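You operate a simulated robot arm through the tools that you are given. There is no shell and no other tool.

You are at the controls of a simulated robot arm. One attempt, no reset.

TASK
Put things in order on the top of the desk. At the end: the small brown bottle (marked "Scent") stands where the white treat tub stood; the grey jar (marked "Gel") from the top of the desk stands where the small brown bottle stood; the yellow card (marked "George") is on the flat white box (marked "WIPES"); the white treat tub from the top of the desk stands where the yellow card stood; whatever was shut is shut again. Leave all else as you found it, and nothing knocked over.

Only the result counts: the job must be done as asked and must still hold three seconds after the hand-in. Knocking over, shifting, dropping, spilling or breaking anything else fails it.

THE ROBOT
A 7-joint arm with a two-finger parallel gripper, fixed in place. Base frame: the origin is on the floor under the middle of its stand, x ahead of it, y to its left, z up; the work surface is at about z = 880. Units: mm, rad, N and s.
With the tool pointing down near the work surface it reaches from about 300 to 700 mm from the base axis. Its first joint turns from -1.152 to 1.152 rad. Payload 1.57 kg.
The TCP is the grasp point between the finger pads, 30 mm short of the fingertips. In the tool frame z runs along the fingers and y along their closing line. The gripper opens to 110 mm. The fingers are 24 mm wide and 12 mm thick; the gripper's body (48 by 112 mm) begins 78 mm behind the TCP.
Orientation is that of the tool frame in the base frame, as a unit quaternion [w, x, y, z]. With the fingers straight down and closing along the base's y, the tool's x points along the base's -x, its y along +y and its z along -z.

THE INTERFACE
- The arm moves only by the tool jog_arm. Its argument "motion" is one flat list of numbers, 7 for each row, row after row: the closure, from 0 (fully open) to 1 (shut), then the shift along the tool's x, y, z in mm, then the turn, a rotation vector about the tool's x, y, z in rad. In form: [grip, dx, dy, dz, ax, ay, az, grip, dx, dy, dz, ax, ay, az, ...]. A call has 1 to 20 rows; each row is the pose to reach, as a shift and turn from the pose commanded when the call began, along the tool's axes at that moment. Rows are played at 5 a second. More than 50 mm and 0.15 rad between two rows, or a gripper value outside its range, and nothing of the call is played. A pose out of reach is approached as far as the arm can. The call stops where the force on the tool passes 40 N (or 10 N more than at its start, if that is more) or the arm is blocked; 0.2 s more then pass. The fingers move at their own pace (about 108 mm/s each) and stop on an object; they squeeze with about 26 N. The grip force told is the motor's: it shows also when the fingers shut on nothing. Time passes only in rows, and 0.2 s behind the last, so rows that repeat a pose let the fingers close. It gives the time, the measured TCP pose, the force on the tool (base axes), the opening and the grip force at its end, in the units of the frame above (readings bear some noise), with the torque about the TCP (base axes, N m) and any sound that the robot's microphone picked up, and new pictures: "views" is both (left out), scene, wrist or none.
- Cameras (640 x 400 px; columns grow to the right, rows downward): "scene" is fixed at [180, -407.5, 1401.4]; the picture's right is [0.60, -0.80, 0.00], its down [-0.46, -0.35, -0.82] and it looks along [0.65, 0.49, -0.58] (base axes); focal length 226 px, centre (320, 200). "wrist" rides on the gripper at [70, 16, -141] in the tool frame; the picture's right is [-0.23, 0.97, 0.00], its down [-0.85, -0.20, -0.48] and it looks along [-0.47, -0.11, 0.88] (tool axes); focal length 222 px, centre (320, 200). There is no depth. A picture from a camera that has moved, and an enlarged one, comes with that camera's place and axes in the base frame and with its lens.
- zoom(camera, box): a new picture of the part [left, top, right, bottom] of that camera's present view, enlarged. No time passes.
- hand_in(): hands the job in; it is judged then, once.

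Places have to be worked out from the pictures, the camera data and where the tool is seen. Open the gripper and draw the arm clear of the work before you hand the job in, unless the task says otherwise.

The tools are called after ">>>" as name(argument=value, ...) on one line, values as JSON. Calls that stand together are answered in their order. jog_arm: Moves the arm, as the interface text tells. Its arguments: {"type":"object","properties":{"motion":{"type":"array","items":{"type":"number"}},"views":{"type":"string","enum":["both","scene","wrist","none"]}},"required":["motion"]} The other tools are called the same way: zoom (camera, box) takes an enlarged picture of a part of a camera's view; hand_in () hands the job in.

At the start:

```text
t: 0.0
position: [318.8, -162.4, 1251.7]
tool_rot: [0.0, 0.0, 1.0, 0.0]
ft_force: [0.0, -0.1, -0.3]
wrist_torque: [0.01, 0.01, -0.01]
width: 109.9
grasp_force: 0.0
```

scene: 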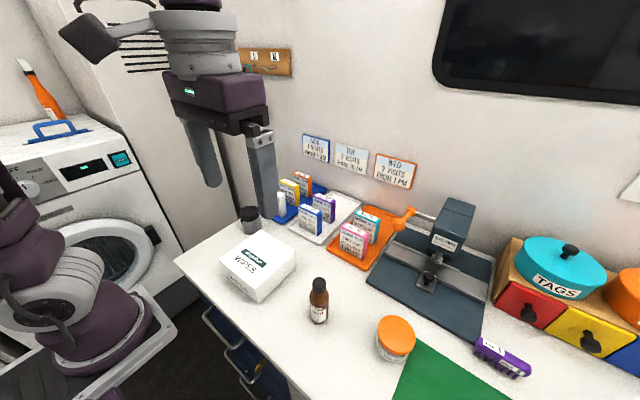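
wrist: 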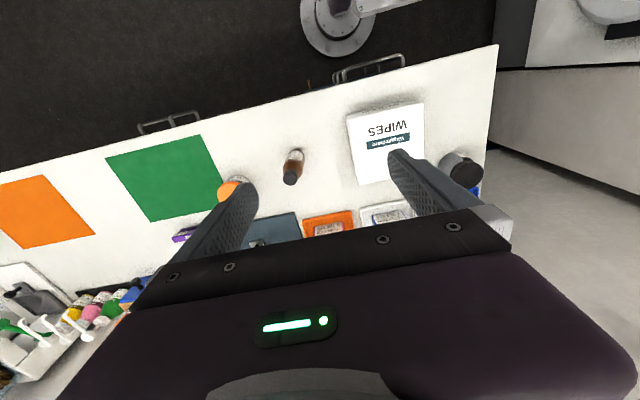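

I start by looking closer at the present views, to identify the items before moving anything.

>>> zoom(camera="scene", box=[180, 160, 420, 310])

>>> zoom(camera="scene", box=[280, 250, 540, 400])

>>> zoom(camera="scene", box=[400, 180, 640, 400])

>>> zoom(camera="wrist", box=[260, 60, 520, 240])

>>> zoom(camera="wrist", box=[0, 120, 260, 400])

```text
2.67 times, centred on (300, 235) of scene
camera zoom: at [180.0, -407.5, 1401.4], right [0.6, -0.8, 0.0], down [-0.46, -0.35, -0.82], along [0.65, 0.49, -0.58], focal length 603 px, centre (373, 107)
```

zoom: 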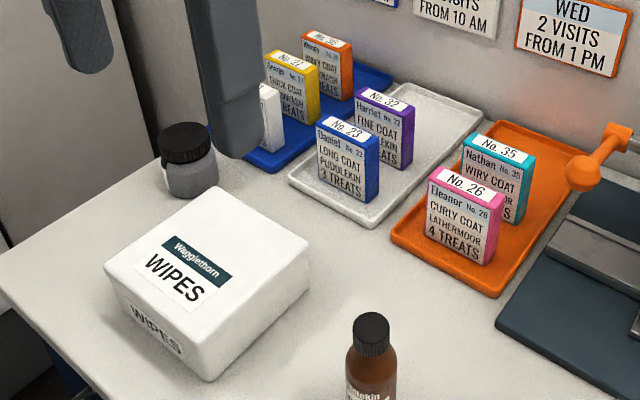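

```text
2.46 times, centred on (410, 325) of scene
camera zoom: at [180.0, -407.5, 1401.4], right [0.6, -0.8, 0.0], down [-0.46, -0.35, -0.82], along [0.65, 0.49, -0.58], focal length 556 px, centre (98, -108)
```

zoom: 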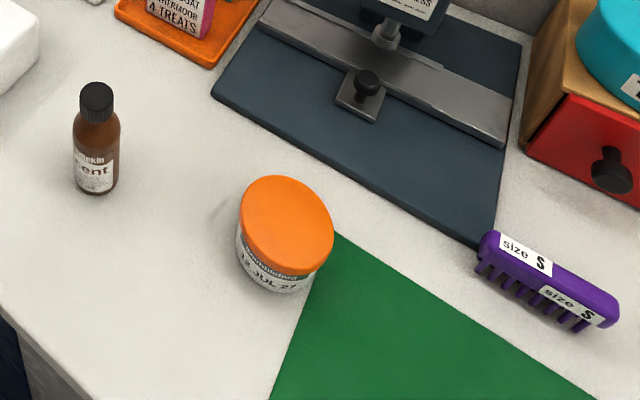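

```text
1.82 times, centred on (520, 290) of scene
camera zoom: at [180.0, -407.5, 1401.4], right [0.6, -0.8, 0.0], down [-0.46, -0.35, -0.82], along [0.65, 0.49, -0.58], focal length 411 px, centre (-44, 36)
```

zoom: 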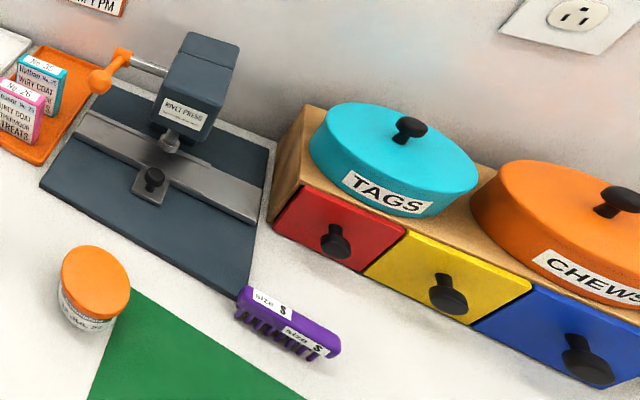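

```text
2.22 times, centred on (390, 150) of wrist
camera zoom: at [251.2, -146.9, 1391.4], right [0.23, 0.97, 0.0], down [0.85, -0.2, 0.48], along [0.47, -0.11, -0.88], focal length 494 px, centre (164, 311)
```

zoom: 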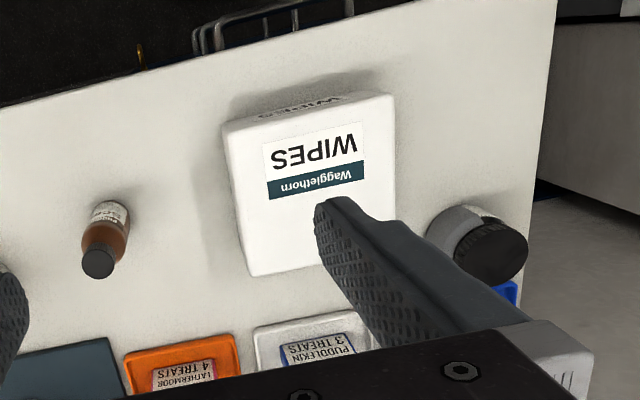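

```text
1.43 times, centred on (130, 260) of wrist
camera zoom: at [251.2, -146.9, 1391.4], right [0.23, 0.97, 0.0], down [0.85, -0.2, 0.48], along [0.47, -0.11, -0.88], focal length 317 px, centre (591, 114)
```

zoom: 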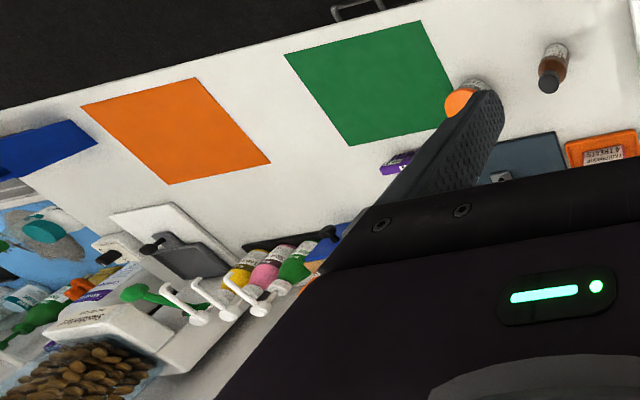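

The jar, bottle, tub and the cards are in view; the arm hides part of the blue tray with the yellow card. I move the raised tool to the left (+y) to clear the scene view and look with the wrist camera from there.

>>> jog_arm(motion=[0, 0, 45, 0, 0, 0, 0, 0, 0, 90, 0, 0, 0, 0, 0, 0, 135, 0, 0, 0, 0, 0, 0, 180, 0, 0, 0, 0, 0, 0, 225, 0, 0, 0, 0, 0, 0, 260, 0, 0, 0, 0, 0, 0, 260, 0, 0, 0, 0], views="both")

```text
t: 1.6
position: [320.6, 97.6, 1251.1]
tool_rot: [0.0, 0.0, 1.0, 0.0]
ft_force: [0.1, -0.1, -0.6]
wrist_torque: [0.01, -0.01, -0.01]
width: 109.7
grasp_force: 0.1
camera wrist: at [252.4, 114.1, 1391.6], right [0.23, 0.97, 0.0], down [0.85, -0.2, 0.48], along [0.47, -0.11, -0.88], focal length 222 px, centre (320, 200)
```

scene: 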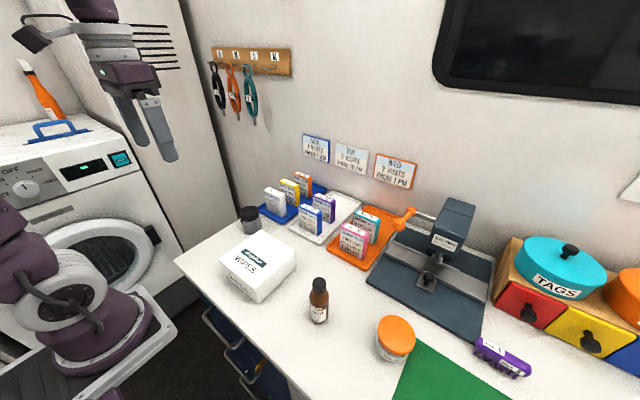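
wrist: 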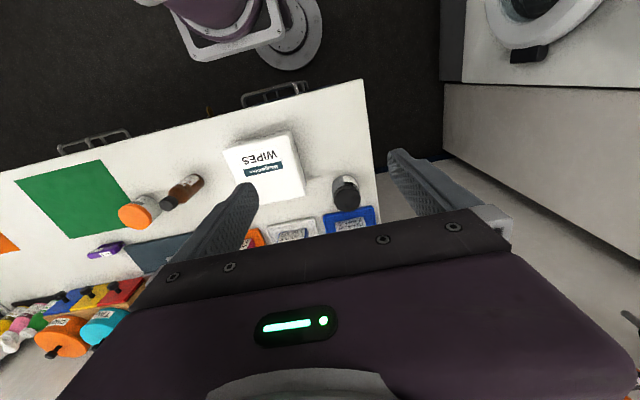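

The blue tray is now clear in the scene view. I zoom on each item to measure positions.

>>> zoom(camera="scene", box=[225, 160, 345, 240])

>>> zoom(camera="scene", box=[205, 195, 345, 305])

>>> zoom(camera="scene", box=[290, 260, 450, 380])

>>> zoom(camera="wrist", box=[210, 110, 390, 250])

```text
5.00 times, centred on (285, 200) of scene
camera zoom: at [180.0, -407.4, 1401.4], right [0.6, -0.8, 0.0], down [-0.46, -0.35, -0.82], along [0.65, 0.49, -0.58], focal length 1130 px, centre (495, 200)
```

zoom: 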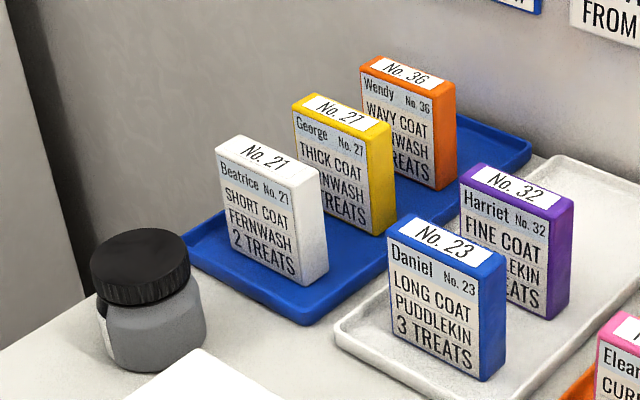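

```text
3.64 times, centred on (275, 250) of scene
camera zoom: at [180.0, -407.4, 1401.4], right [0.6, -0.8, 0.0], down [-0.46, -0.35, -0.82], along [0.65, 0.49, -0.58], focal length 822 px, centre (484, 18)
```

zoom: 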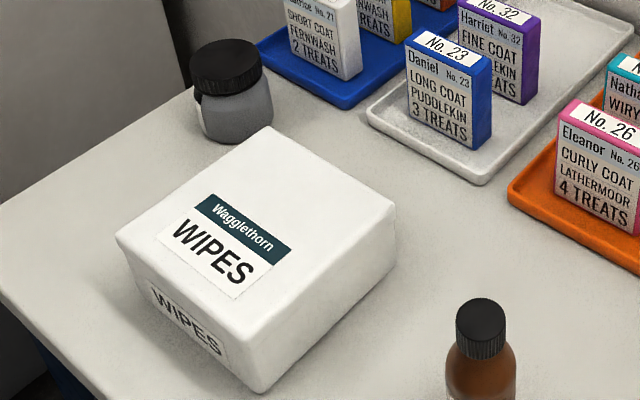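

```text
3.33 times, centred on (370, 320) of scene
camera zoom: at [180.0, -407.4, 1401.4], right [0.6, -0.8, 0.0], down [-0.46, -0.35, -0.82], along [0.65, 0.49, -0.58], focal length 753 px, centre (153, -200)
```

zoom: 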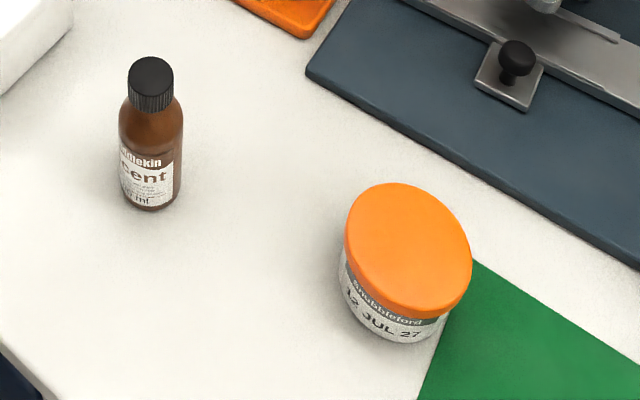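

```text
2.86 times, centred on (300, 180) of wrist
camera zoom: at [252.4, 114.1, 1391.6], right [0.23, 0.97, 0.0], down [0.85, -0.2, 0.48], along [0.47, -0.11, -0.88], focal length 635 px, centre (377, 257)
```

zoom: 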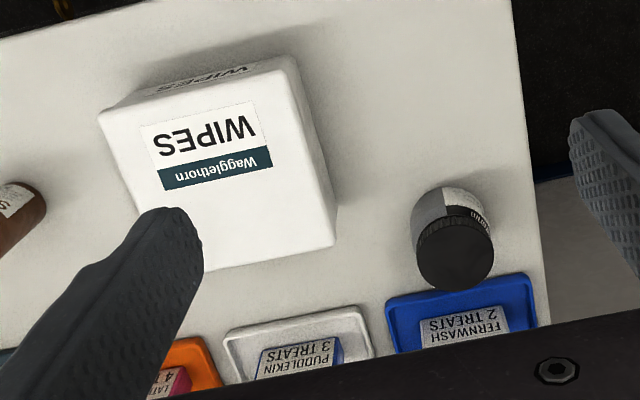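

From the scene view I work out: George about (684, 110), Beatrice at about x 608 and Wendy about x 754; the WIPES box about x 332–471, y −107–29 with its top near z 938; bottle about (397, −242), tub about (434, −401), jar about (504, 114). I now move the tool forward, high above the cards, for a wrist look.

>>> jog_arm(motion=[0, -40, 1, 16, 0, 0, 0, 0, -80, 2, 32, 0, 0, 0, 0, -120, 4, 48, 0, 0, 0, 0, -160, 6, 64, 0, 0, 0, 0, -200, 8, 80, 0, 0, 0, 0, -240, 10, 96, 0, 0, 0, 0, -280, 11, 112, 0, 0, 0, 0, -310, 12, 125, 0, 0, 0, 0, -310, 12, 125, 0, 0, 0], views="both")

```text
t: 3.6
position: [628.7, 109.7, 1126.1]
tool_rot: [-0.001, 0.001, 1.0, 0.0]
ft_force: [0.2, 0.0, 0.5]
wrist_torque: [0.0, 0.01, -0.02]
width: 109.8
grasp_force: 0.0
camera wrist: at [560.4, 126.0, 1266.9], right [0.23, 0.97, 0.0], down [0.86, -0.2, 0.48], along [0.46, -0.11, -0.88], focal length 222 px, centre (320, 200)
```

scene: 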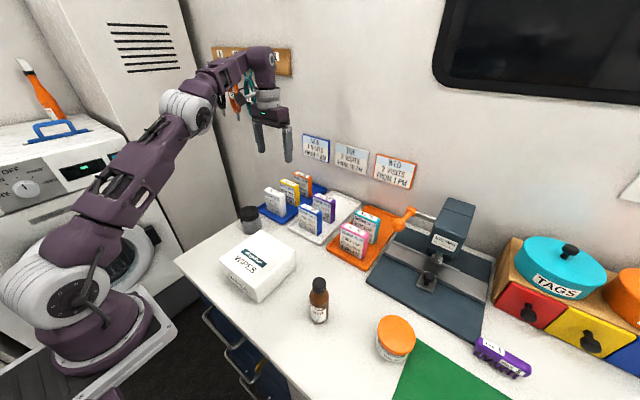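
wrist: 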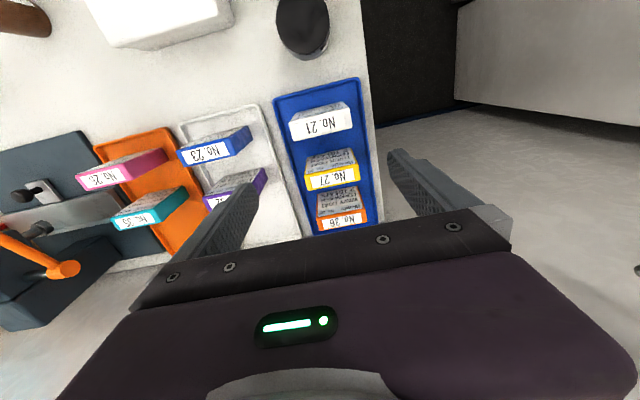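

The wrist camera now sees the three cards from above. I zoom to measure them.

>>> zoom(camera="wrist", box=[250, 70, 410, 250])

>>> zoom(camera="wrist", box=[80, 0, 400, 100])

```text
2.22 times, centred on (330, 160) of wrist
camera zoom: at [560.4, 126.0, 1266.9], right [0.23, 0.97, 0.0], down [0.86, -0.2, 0.48], along [0.46, -0.11, -0.88], focal length 494 px, centre (298, 289)
```

zoom: 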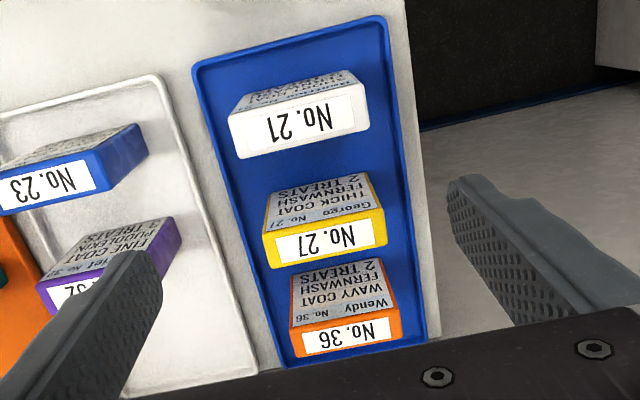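

```text
2.00 times, centred on (240, 50) of wrist
camera zoom: at [560.4, 126.0, 1266.9], right [0.23, 0.97, 0.0], down [0.86, -0.2, 0.48], along [0.46, -0.11, -0.88], focal length 444 px, centre (480, 500)
```

zoom: 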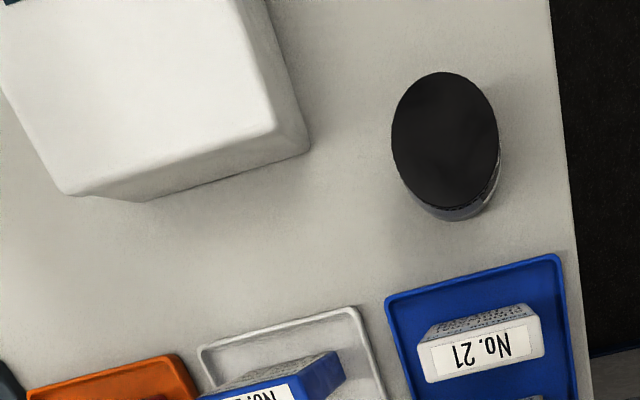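

George's top corners come out at x 673–697, y about 74–152 with z 974 (bottom about 886), so its centre is about (685, 113). I move above it with the fingers closing along y and lower part of the way.

>>> jog_arm(motion=[0, -28, 1.7, 20, 0, 0, 0, 0, -56, 3.4, 40, 0, 0, 0, 0, -56, 3.4, 80, 0, 0, 0, 0, -56, 3.4, 110, 0, 0, 0, 0, -56, 3.4, 110, 0, 0, 0], views="both")

```text
t: 4.8
position: [675.7, 108.9, 1016.7]
tool_rot: [0.0, 0.001, 1.0, 0.001]
ft_force: [-0.6, -0.9, 0.0]
wrist_torque: [-0.02, 0.01, 0.03]
width: 110.2
grasp_force: 0.0
out of reach, approached as far as the arm can: row 1, 2, 3, 4, 5
camera wrist: at [606.9, 125.8, 1156.9], right [0.23, 0.97, 0.0], down [0.85, -0.2, 0.48], along [0.47, -0.11, -0.88], focal length 222 px, centre (320, 200)
```

scene: 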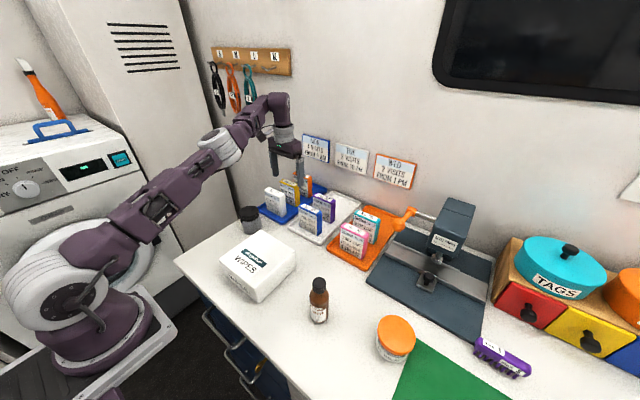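
wrist: 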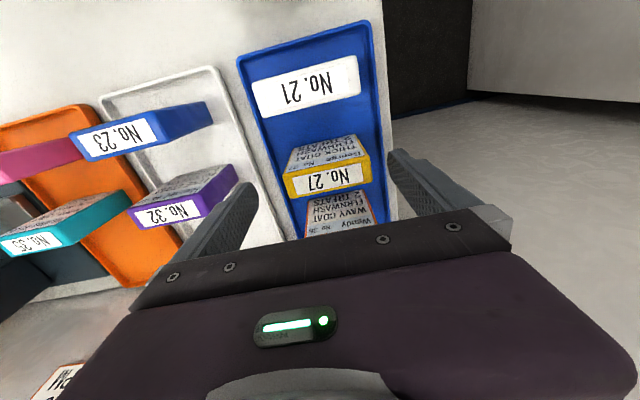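

The arm stops about 9 mm short here (radius about 684). Fingers straddle the yellow card well; I lower further to see whether the reach grows nearer the desk.

>>> jog_arm(motion=[0, 0, 0, 20, 0, 0, 0, 0, 0, 0, 40, 0, 0, 0, 0, 0, 0, 40, 0, 0, 0], views="both")

```text
t: 5.6
position: [676.2, 109.2, 977.5]
tool_rot: [0.0, 0.002, 1.0, 0.001]
ft_force: [-0.4, -0.2, -0.8]
wrist_torque: [0.02, 0.0, 0.0]
width: 109.8
grasp_force: 0.1
camera wrist: at [606.9, 126.0, 1117.7], right [0.23, 0.97, 0.0], down [0.85, -0.2, 0.48], along [0.47, -0.11, -0.88], focal length 222 px, centre (320, 200)
```

scene: 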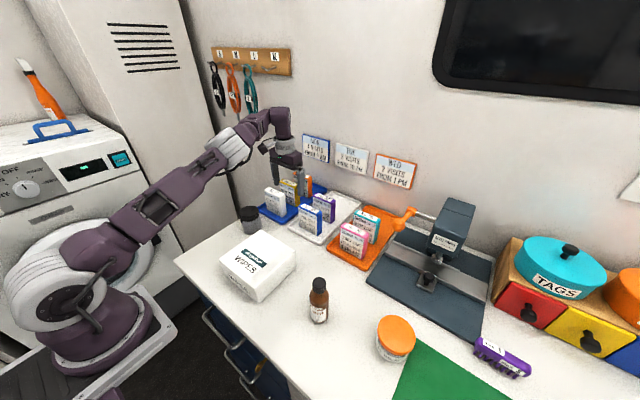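
wrist: 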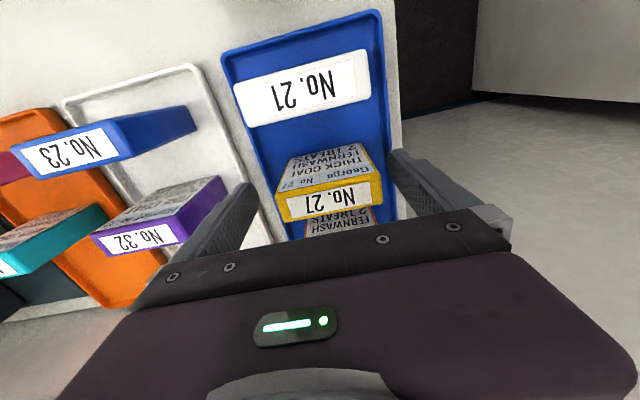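

The commanded pose is now at the reached place (676, 109). I lower to about z 945 and try shifting 8 mm forward and 3 mm left to centre on the card.

>>> jog_arm(motion=[0, 0, 0, 16, 0, 0, 0, 0, 0, 0, 32, 0, 0, 0, 0, -4, 2, 32, 0, 0, 0, 0, -8, 3, 32, 0, 0, 0, 0, -8, 3, 32, 0, 0, 0], views="both")

>>> zoom(camera="wrist", box=[210, 90, 430, 250])

>>> zoom(camera="scene", box=[225, 140, 345, 240])

```text
t: 6.8
position: [683.6, 113.3, 945.3]
tool_rot: [0.0, 0.0, 1.0, 0.0]
ft_force: [0.2, 0.1, 0.4]
wrist_torque: [0.01, -0.02, -0.02]
width: 110.1
grasp_force: 0.0
camera wrist: at [614.8, 128.6, 1085.5], right [0.23, 0.97, 0.0], down [0.85, -0.2, 0.48], along [0.47, -0.11, -0.88], focal length 222 px, centre (320, 200)
```

scene: 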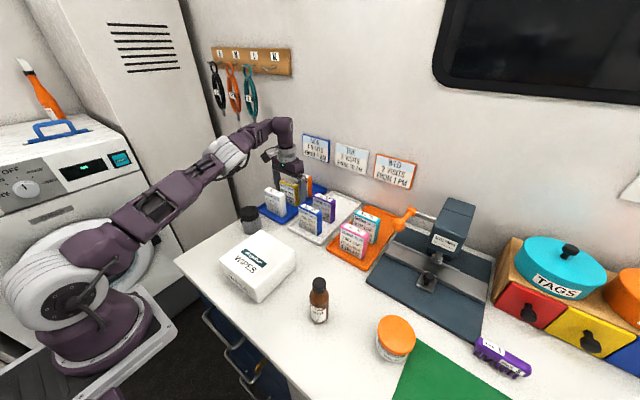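
wrist: 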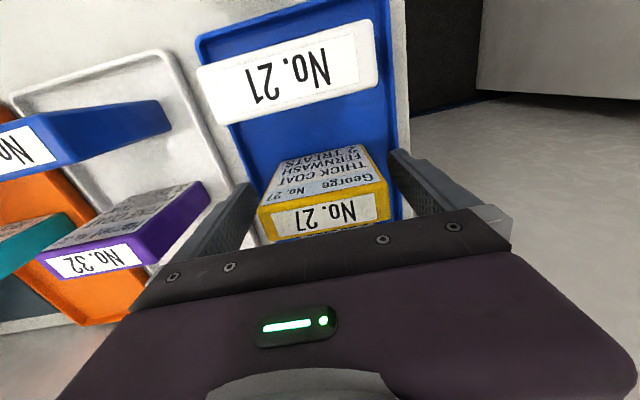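

```text
2.50 times, centred on (320, 170) of wrist
camera zoom: at [614.8, 128.6, 1085.5], right [0.23, 0.97, 0.0], down [0.85, -0.2, 0.48], along [0.47, -0.11, -0.88], focal length 555 px, centre (320, 275)
```

zoom: 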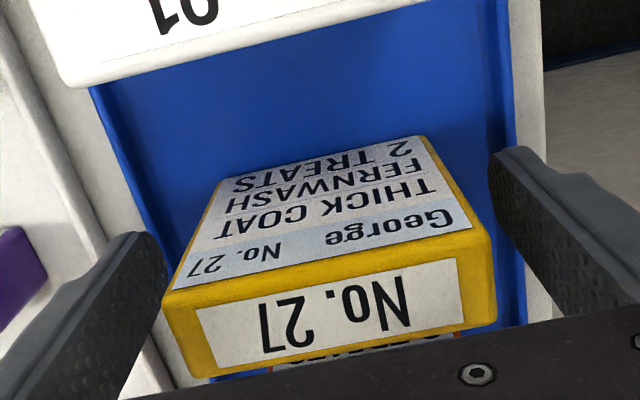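

```text
4.00 times, centred on (285, 190) of scene
camera zoom: at [180.0, -407.5, 1401.4], right [0.6, -0.8, 0.0], down [-0.46, -0.35, -0.82], along [0.65, 0.49, -0.58], focal length 904 px, centre (460, 240)
```

zoom: 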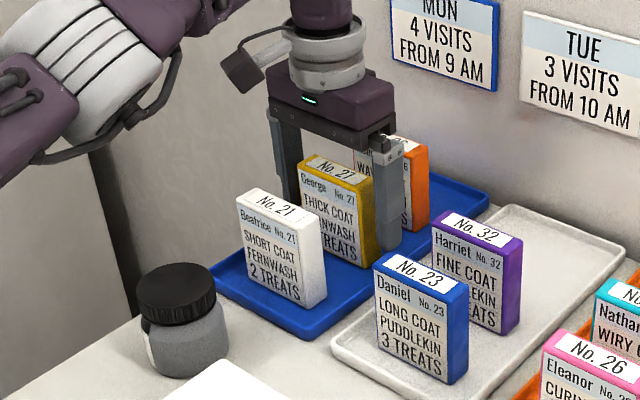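

The tool is now at (683.6, 113.3, 945), centred on the card with both fingers beside its edges and clear of the neighbours. I close gently in steps.

>>> jog_arm(motion=[0.15, 0, 1, 0, 0, 0, 0, 0.22, 0, 1, 0, 0, 0, 0, 0.26, 0, 1, 0, 0, 0, 0, 0.29, 0, 1, 0, 0, 0, 0, 0.33, 0, 1, 0, 0, 0, 0, 0.4, 0, 1, 0, 0, 0, 0, 0.4, 0, 1, 0, 0, 0, 0], views="wrist")

```text
t: 8.4
position: [684.1, 113.2, 946.0]
tool_rot: [0.001, 0.0, 1.0, 0.0]
ft_force: [0.7, -0.5, 1.5]
wrist_torque: [0.02, 0.02, 0.0]
width: 79.3
grasp_force: 26.8
camera wrist: at [614.7, 129.9, 1085.7], right [0.23, 0.97, 0.0], down [0.85, -0.2, 0.48], along [0.47, -0.11, -0.88], focal length 222 px, centre (320, 200)
```

wrist: 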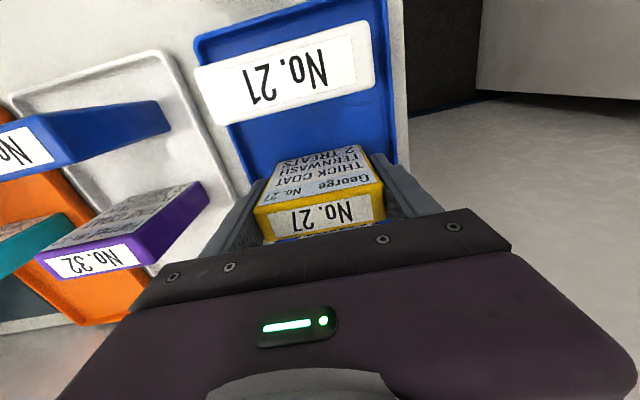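

The card is held (width 79, 27 N) with its original centre at about (684, 113.5). I lift it straight up with a slight retreat, then carry it high over the neighbours to above the WIPES box.

>>> jog_arm(motion=[0.4, 0, 0, -15, 0, 0, 0, 0.4, 2, 0, -45, 0, 0, 0, 0.4, 8, 0, -85, 0, 0, 0, 0.4, 20, 0, -125, 0, 0, 0, 0.4, 20, 0, -125, 0, 0, 0], views="both")

```text
t: 9.6
position: [658.0, 109.4, 1069.9]
tool_rot: [0.001, 0.001, 1.0, -0.001]
ft_force: [-0.5, 0.0, 0.1]
wrist_torque: [-0.02, 0.0, -0.06]
width: 79.3
grasp_force: 25.5
out of reach, approached as far as the arm can: row 3, 4, 5
camera wrist: at [588.3, 126.5, 1210.6], right [0.23, 0.97, 0.0], down [0.85, -0.2, 0.48], along [0.47, -0.11, -0.88], focal length 222 px, centre (320, 200)
```

scene: 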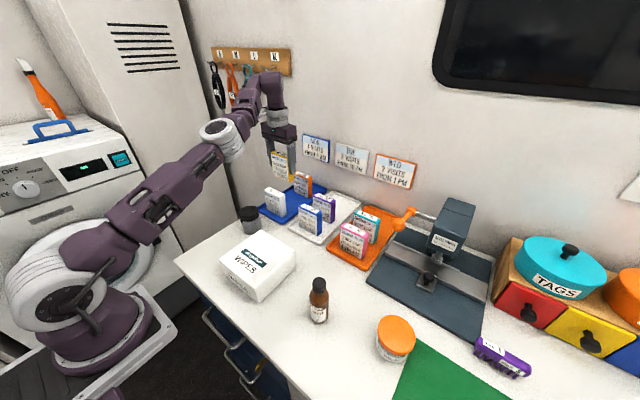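
wrist: 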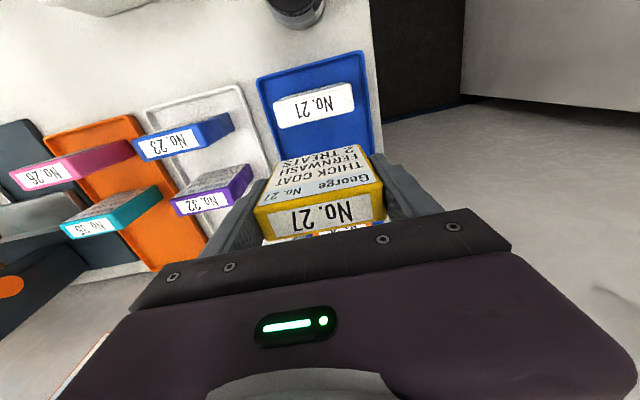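

The card came up cleanly; Beatrice and Wendy still stand. Now at (658, 109, 1070); I carry it to above the middle of the box (401, −39).

>>> jog_arm(motion=[0.4, 36.6, -21.2, 0, 0, 0, 0, 0.4, 73.2, -42.4, 0, 0, 0, 0, 0.4, 109.8, -63.6, 0, 0, 0, 0, 0.4, 146.4, -84.8, 0, 0, 0, 0, 0.4, 183, -106, 0, 0, 0, 0, 0.4, 219.6, -127.2, 0, 0, 0, 0, 0.4, 256.5, -148.4, 0, 0, 0, 0, 0.4, 256.5, -148.4, 0, 0, 0, 0], views="both")

>>> zoom(camera="scene", box=[190, 180, 350, 310])

>>> zoom(camera="wrist", box=[180, 20, 460, 250])

```text
t: 11.4
position: [398.2, -36.1, 1070.7]
tool_rot: [0.0, 0.0, 1.0, 0.0]
ft_force: [0.4, 0.4, -0.6]
wrist_torque: [0.0, 0.06, 0.0]
width: 79.4
grasp_force: 26.2
camera wrist: at [329.8, -20.1, 1210.7], right [0.23, 0.97, 0.0], down [0.85, -0.2, 0.48], along [0.47, -0.11, -0.88], focal length 222 px, centre (320, 200)
```

scene: 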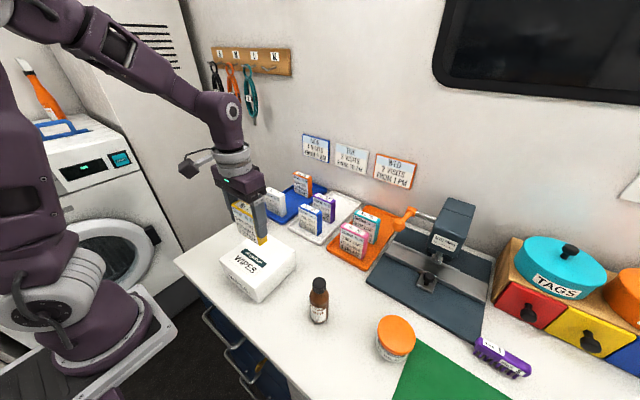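
wrist: 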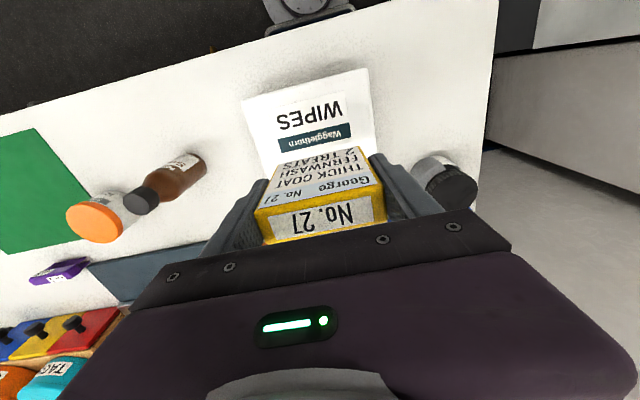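

```text
3.08 times, centred on (270, 245) of scene
camera zoom: at [180.0, -407.5, 1401.4], right [0.6, -0.8, 0.0], down [-0.46, -0.35, -0.82], along [0.65, 0.49, -0.58], focal length 695 px, centre (474, 62)
```

zoom: 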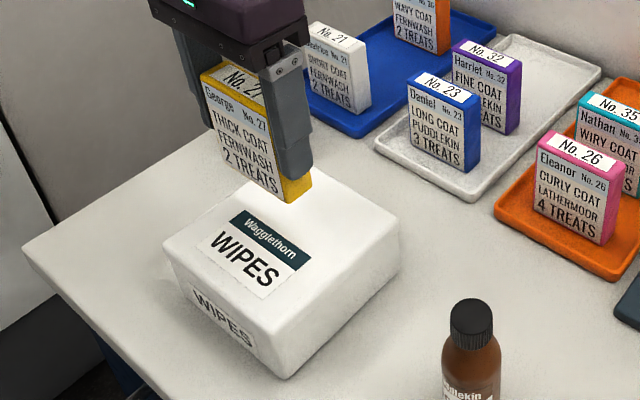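

```text
1.74 times, centred on (320, 135) of wrist
camera zoom: at [329.8, -20.1, 1210.7], right [0.23, 0.97, 0.0], down [0.85, -0.2, 0.48], along [0.47, -0.11, -0.88], focal length 386 px, centre (320, 313)
```

zoom: 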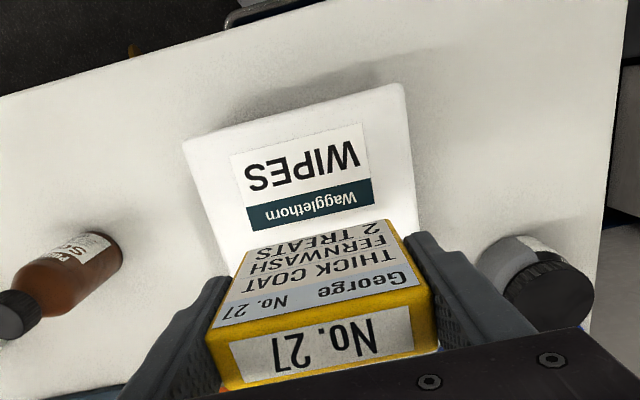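

The card is held upright above the box centre (398, −36); the box's near edge checks out at x 333, y −111 to 32. I lower the card close to the box top, expecting contact near TCP z 998.

>>> jog_arm(motion=[0.4, -3, -2, 25, 0, 0, 0, 0.4, -3, -2, 45, 0, 0, 0, 0.4, -3, -2, 60, 0, 0, 0, 0.4, -3, -2, 65, 0, 0, 0, 0.4, -3, -2, 65, 0, 0, 0], views="scene")

>>> zoom(camera="scene", box=[210, 200, 310, 280])

```text
t: 12.6
position: [403.9, -38.6, 1005.3]
tool_rot: [0.002, 0.0, 1.0, 0.0]
ft_force: [4.3, 3.7, 16.4]
wrist_torque: [0.08, -0.23, 0.01]
width: 79.5
grasp_force: 25.9
```

scene: 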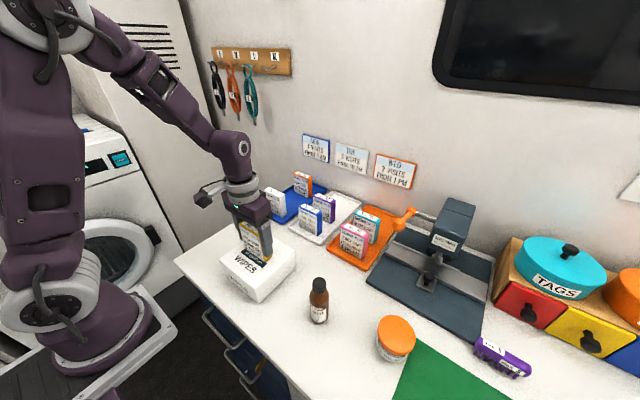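

```text
5.00 times, centred on (260, 240) of scene
camera zoom: at [179.9, -407.3, 1401.5], right [0.6, -0.8, 0.0], down [-0.46, -0.35, -0.82], along [0.65, 0.49, -0.58], focal length 1130 px, centre (620, 0)
```

zoom: 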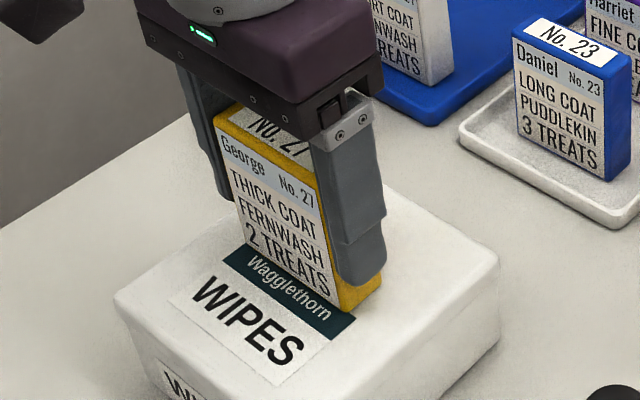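

Contact is felt already (16 N up at z 1005), the card stands on the box. I relieve the pressure by about 1 mm before releasing.

>>> jog_arm(motion=[0.4, 0, 0, -0.7, 0, 0, 0, 0.4, 0, 0, -1.2, 0, 0, 0], views="none")

```text
t: 13.2
position: [401.7, -37.2, 1005.9]
tool_rot: [0.0, 0.001, 1.0, 0.0]
ft_force: [0.2, 1.1, 0.1]
wrist_torque: [0.03, -0.02, -0.02]
width: 79.3
grasp_force: 25.4
```

The force is near zero, so the card just touches the box. I set it down 0.4 mm and open the fingers gently.

>>> jog_arm(motion=[0.4, 0, 0, 0.4, 0, 0, 0, 0.28, 0, 0, 0.4, 0, 0, 0, 0.24, 0, 0, 0.4, 0, 0, 0, 0.15, 0, 0, 0.4, 0, 0, 0, 0.05, 0, 0, 0.4, 0, 0, 0, 0, 0, 0, 0.4, 0, 0, 0], views="both")

>>> zoom(camera="scene", box=[210, 200, 310, 280])

```text
t: 14.6
position: [402.9, -38.4, 1004.4]
tool_rot: [0.0, 0.0, 1.0, 0.0]
ft_force: [0.1, -0.2, 0.0]
wrist_torque: [0.0, 0.03, 0.01]
width: 110.1
grasp_force: 0.0
camera wrist: at [334.1, -22.1, 1145.9], right [0.23, 0.97, 0.0], down [0.85, -0.2, 0.48], along [0.47, -0.11, -0.88], focal length 222 px, centre (320, 200)
```

scene: 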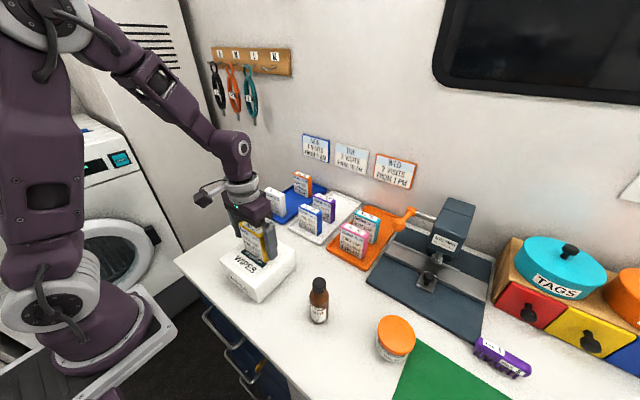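
wrist: 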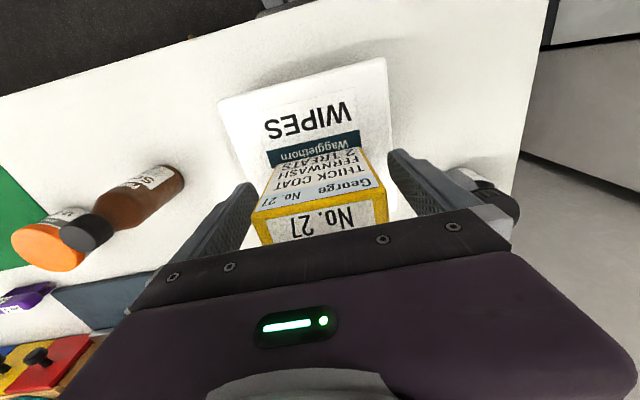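

```text
5.00 times, centred on (260, 240) of scene
camera zoom: at [180.0, -407.5, 1401.4], right [0.6, -0.8, 0.0], down [-0.46, -0.35, -0.82], along [0.65, 0.49, -0.58], focal length 1130 px, centre (620, 0)
```

zoom: 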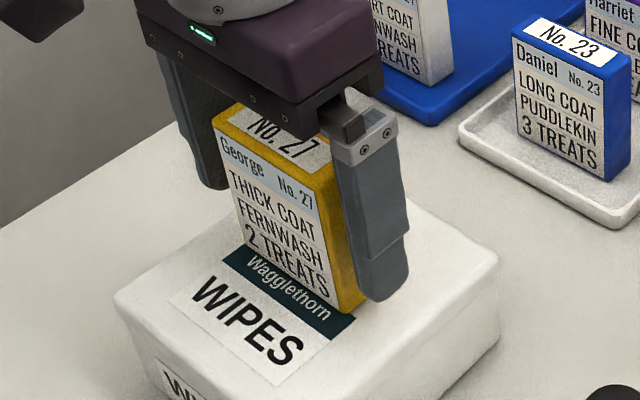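

The card stands on the box, fingers free on both sides. I raise straight up clear of the card, then travel to above the tub at about (434, −401).

>>> jog_arm(motion=[0, 0, 0, -40, 0, 0, 0, 0, 0, 0, -85, 0, 0, 0, 0, 0, 0, -130, 0, 0, 0, 0, 0, -20, -140, 0, 0, 0, 0, 0, -60, -140, 0, 0, 0, 0, -5, -105, -140, 0, 0, 0, 0, -10, -150, -140, 0, 0, 0, 0, -15, -195, -140, 0, 0, 0, 0, -20, -240, -140, 0, 0, 0, 0, -25, -285, -140, 0, 0, 0, 0, -28, -325, -130, 0, 0, 0, 0, -30, -362, -115, 0, 0, 0, 0, -30, -362, -115, 0, 0, 0], views="both")

>>> zoom(camera="wrist", box=[220, 60, 460, 220])

```text
t: 17.4
position: [434.5, -404.3, 1123.2]
tool_rot: [0.0, 0.0, 1.0, 0.001]
ft_force: [1.1, -0.1, 0.1]
wrist_torque: [0.01, 0.03, -0.03]
width: 109.9
grasp_force: 0.1
camera wrist: at [365.0, -387.5, 1262.3], right [0.23, 0.97, 0.0], down [0.85, -0.2, 0.48], along [0.47, -0.11, -0.88], focal length 222 px, centre (320, 200)
```

scene: 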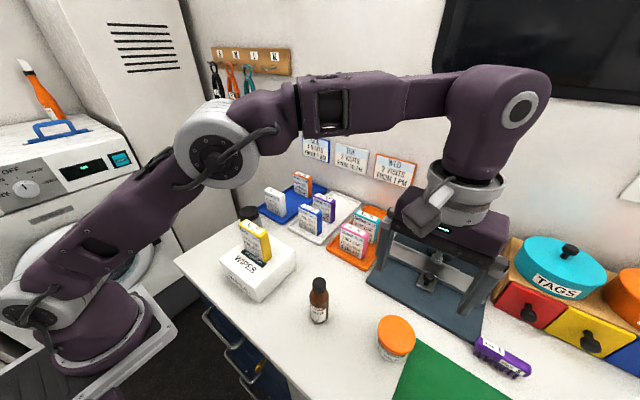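
wrist: 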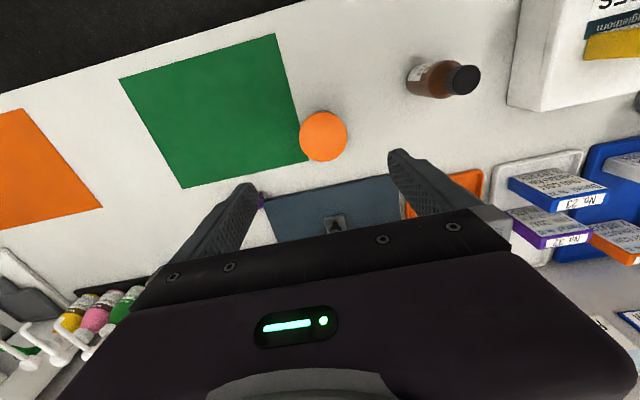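

```text
2.50 times, centred on (340, 140) of wrist
camera zoom: at [365.0, -387.5, 1262.3], right [0.23, 0.97, 0.0], down [0.85, -0.2, 0.48], along [0.47, -0.11, -0.88], focal length 555 px, centre (270, 350)
```

zoom: 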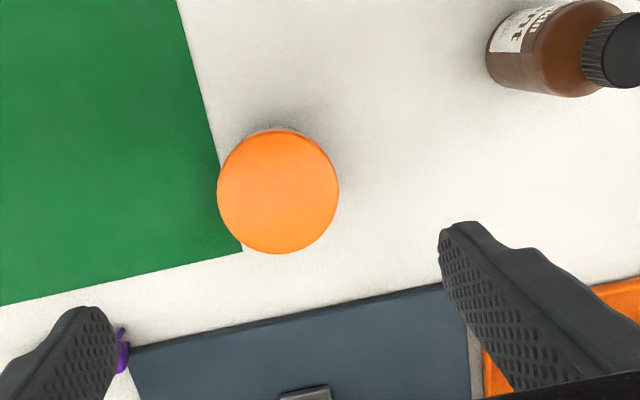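

The tub's lid centre comes out at about (440, −400), diameter about 71. I zoom the scene view to judge its height and where the lid ends.

>>> zoom(camera="scene", box=[360, 300, 440, 370])

>>> zoom(camera="scene", box=[290, 265, 350, 335])

```text
5.71 times, centred on (400, 335) of scene
camera zoom: at [180.0, -407.5, 1401.4], right [0.6, -0.8, 0.0], down [-0.46, -0.35, -0.82], along [0.65, 0.49, -0.58], focal length 1291 px, centre (-137, -571)
```

zoom: 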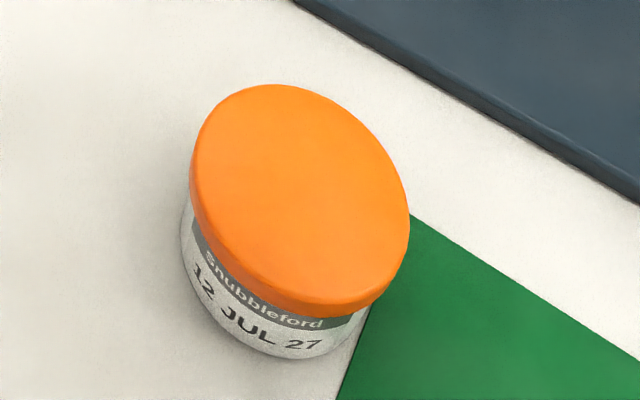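

```text
5.71 times, centred on (320, 300) of scene
camera zoom: at [180.0, -407.5, 1401.4], right [0.6, -0.8, 0.0], down [-0.46, -0.35, -0.82], along [0.65, 0.49, -0.58], focal length 1291 px, centre (320, -371)
```

zoom: 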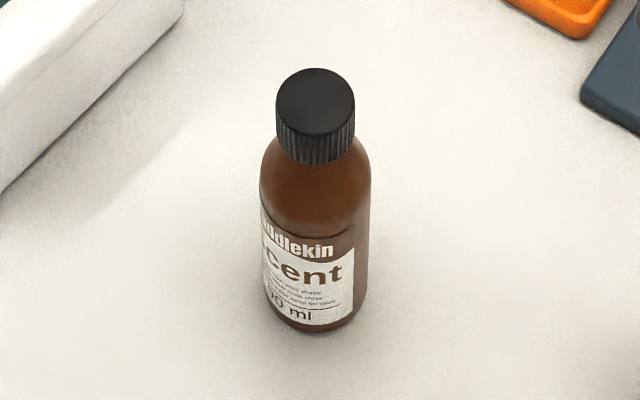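

The tub's body is about 34 mm in radius with the lid at roughly z 915–927, centre about (439, −399). I shift over it and lower to just above the lid for a check.

>>> jog_arm(motion=[0, -3, 2, 30, 0, 0, 0, 0, -5, 3.5, 70, 0, 0, 0, 0, -5, 3.5, 110, 0, 0, 0, 0, -5, 3.5, 145, 0, 0, 0, 0, -5, 3.5, 145, 0, 0, 0], views="both")

>>> zoom(camera="wrist", box=[220, 60, 430, 220])

>>> zoom(camera="scene", box=[340, 240, 500, 380])

```text
t: 18.6
position: [437.4, -396.2, 976.7]
tool_rot: [0.0, -0.001, 1.0, 0.001]
ft_force: [-0.6, -0.5, -0.7]
wrist_torque: [0.0, 0.04, 0.01]
width: 110.2
grasp_force: 0.2
camera wrist: at [368.9, -380.6, 1116.0], right [0.23, 0.97, 0.0], down [0.85, -0.2, 0.48], along [0.47, -0.11, -0.88], focal length 222 px, centre (320, 200)
```

scene: 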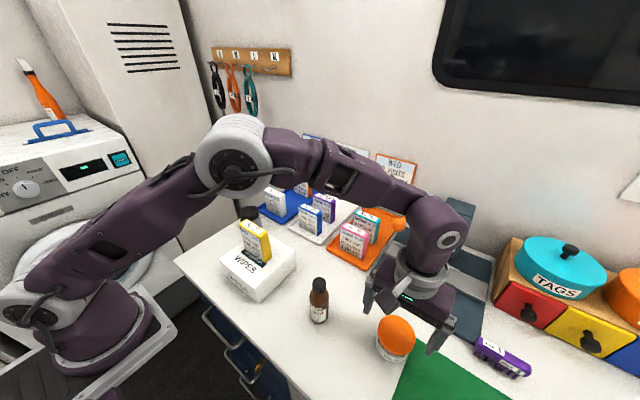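
wrist: 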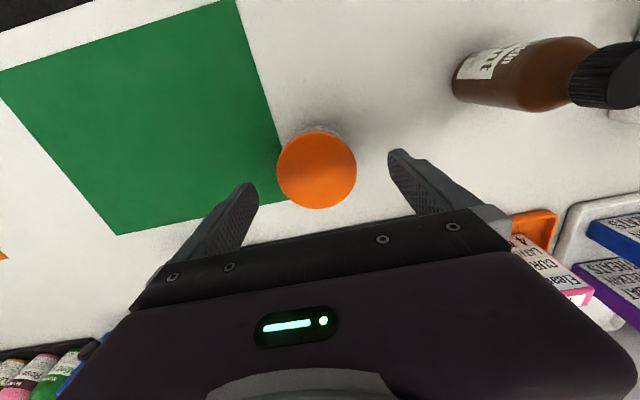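

```text
2.50 times, centred on (325, 140) of wrist
camera zoom: at [368.9, -380.6, 1116.0], right [0.23, 0.97, 0.0], down [0.85, -0.2, 0.48], along [0.47, -0.11, -0.88], focal length 555 px, centre (308, 350)
```

zoom: 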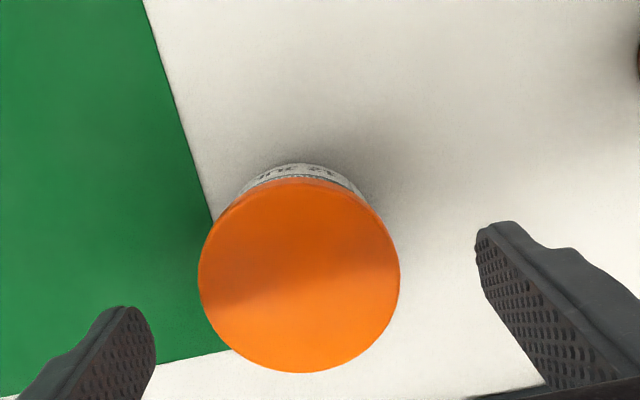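

```text
2.86 times, centred on (420, 310) of scene
camera zoom: at [180.0, -407.5, 1401.4], right [0.6, -0.8, 0.0], down [-0.46, -0.35, -0.82], along [0.65, 0.49, -0.58], focal length 646 px, centre (34, -114)
```

zoom: 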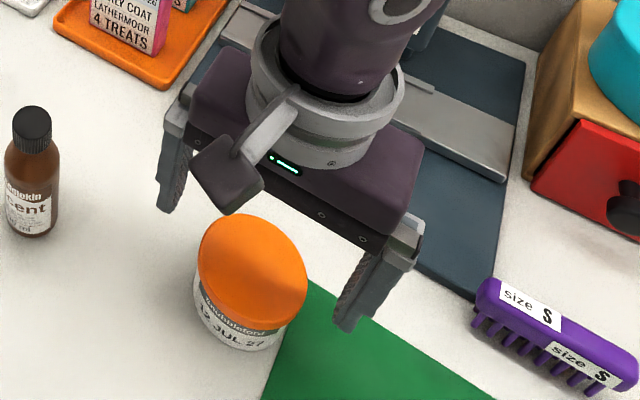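

Lid centre now reads (439, −400.5). I correct by 4 mm in y and 1.5 mm in x and lower so the pads sit around lid rim and body (TCP z about 917).

>>> jog_arm(motion=[0, -1.5, -4, 10, 0, 0, 0, 0, -1.5, -4, 30, 0, 0, 0, 0, -1.5, -4, 50, 0, 0, 0, 0, -1.5, -4, 59, 0, 0, 0, 0, -1.5, -4, 59, 0, 0, 0], views="both")

>>> zoom(camera="wrist", box=[220, 60, 430, 220])

>>> zoom(camera="scene", box=[340, 260, 480, 380])

```text
t: 19.8
position: [439.3, -401.2, 917.3]
tool_rot: [-0.001, 0.0, 1.0, 0.0]
ft_force: [-0.3, -0.1, 0.5]
wrist_torque: [-0.03, 0.0, 0.0]
width: 110.0
grasp_force: 0.1
camera wrist: at [370.3, -385.0, 1058.5], right [0.23, 0.97, 0.0], down [0.85, -0.2, 0.48], along [0.47, -0.11, -0.88], focal length 222 px, centre (320, 200)
```

scene: 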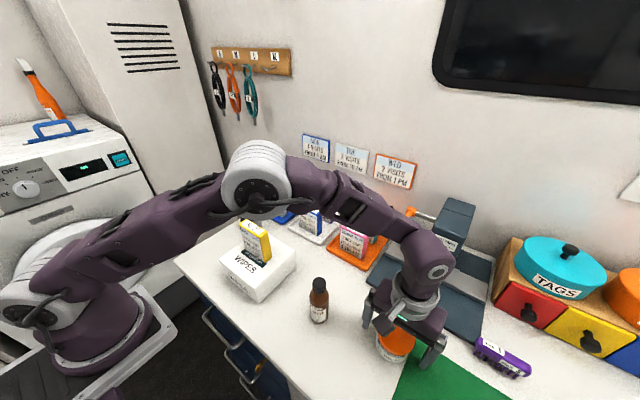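
wrist: 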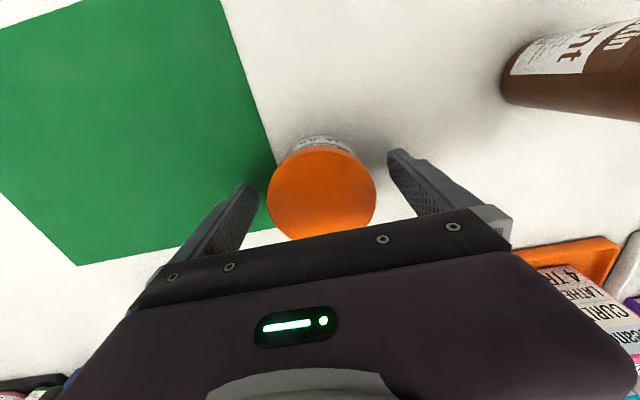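

```text
2.50 times, centred on (325, 140) of wrist
camera zoom: at [370.3, -385.0, 1058.5], right [0.23, 0.97, 0.0], down [0.85, -0.2, 0.48], along [0.47, -0.11, -0.88], focal length 555 px, centre (308, 350)
```

zoom: 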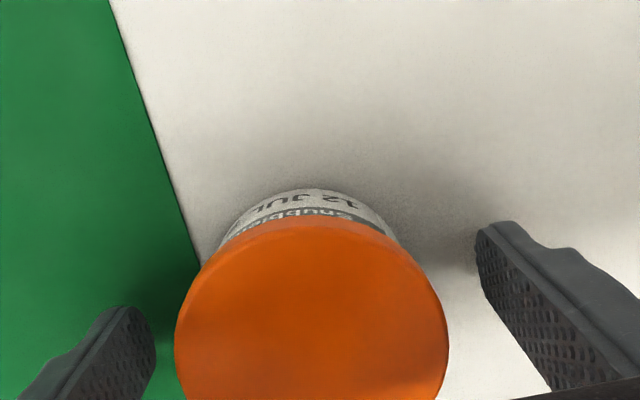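

```text
3.33 times, centred on (410, 320) of scene
camera zoom: at [180.0, -407.5, 1401.4], right [0.6, -0.8, 0.0], down [-0.46, -0.35, -0.82], along [0.65, 0.49, -0.58], focal length 753 px, centre (20, -200)
```

zoom: 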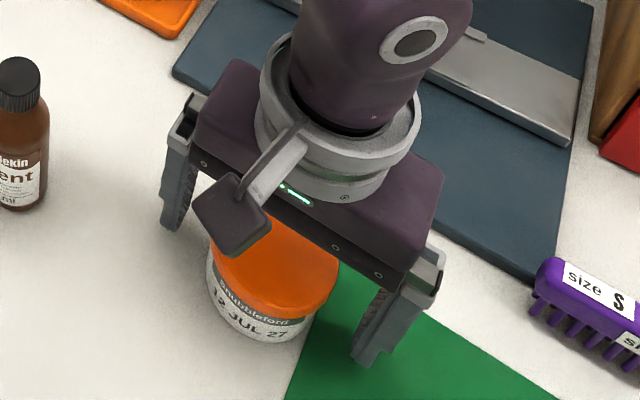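

The tub sits centred between the fingers. I close gently.

>>> jog_arm(motion=[0.2, 0, 0, 0, 0, 0, 0, 0.28, 0, 0, 0, 0, 0, 0, 0.32, 0, 0, 0, 0, 0, 0, 0.35, 0, 0, 0, 0, 0, 0, 0.39, 0, 0, 0, 0, 0, 0, 0.45, 0, 0, 0, 0, 0, 0, 0.45, 0, 0, 0, 0, 0, 0], views="wrist")

>>> zoom(camera="scene", box=[340, 260, 480, 380])

```text
t: 21.4
position: [439.8, -401.8, 918.7]
tool_rot: [0.0, -0.001, 1.0, 0.001]
ft_force: [0.9, -0.2, -0.6]
wrist_torque: [0.01, -0.03, -0.02]
width: 70.5
grasp_force: 26.5
camera wrist: at [370.4, -384.9, 1058.6], right [0.23, 0.97, 0.0], down [0.85, -0.2, 0.48], along [0.47, -0.11, -0.88], focal length 222 px, centre (320, 200)
```

wrist: 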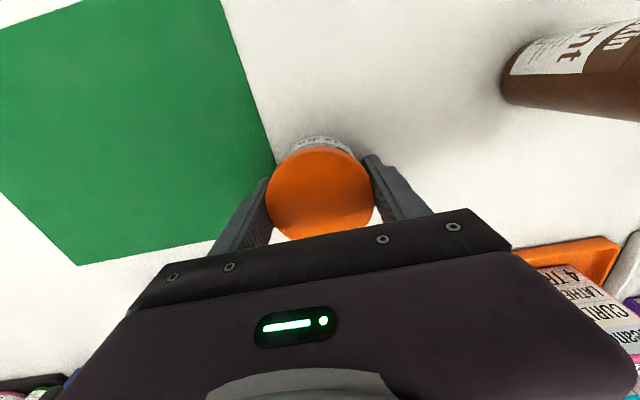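

```text
3.33 times, centred on (410, 320) of scene
camera zoom: at [180.0, -407.4, 1401.4], right [0.6, -0.8, 0.0], down [-0.46, -0.35, -0.82], along [0.65, 0.49, -0.58], focal length 753 px, centre (20, -200)
```

zoom: 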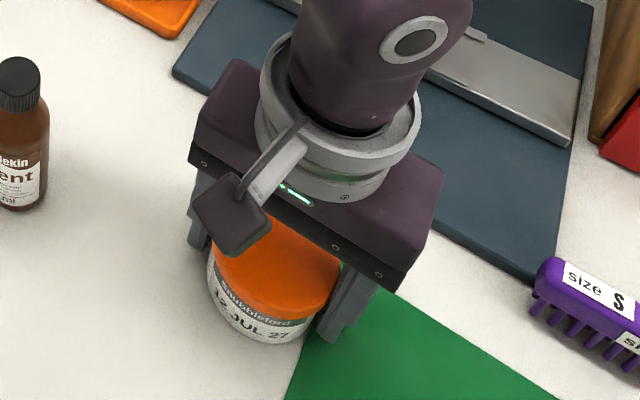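

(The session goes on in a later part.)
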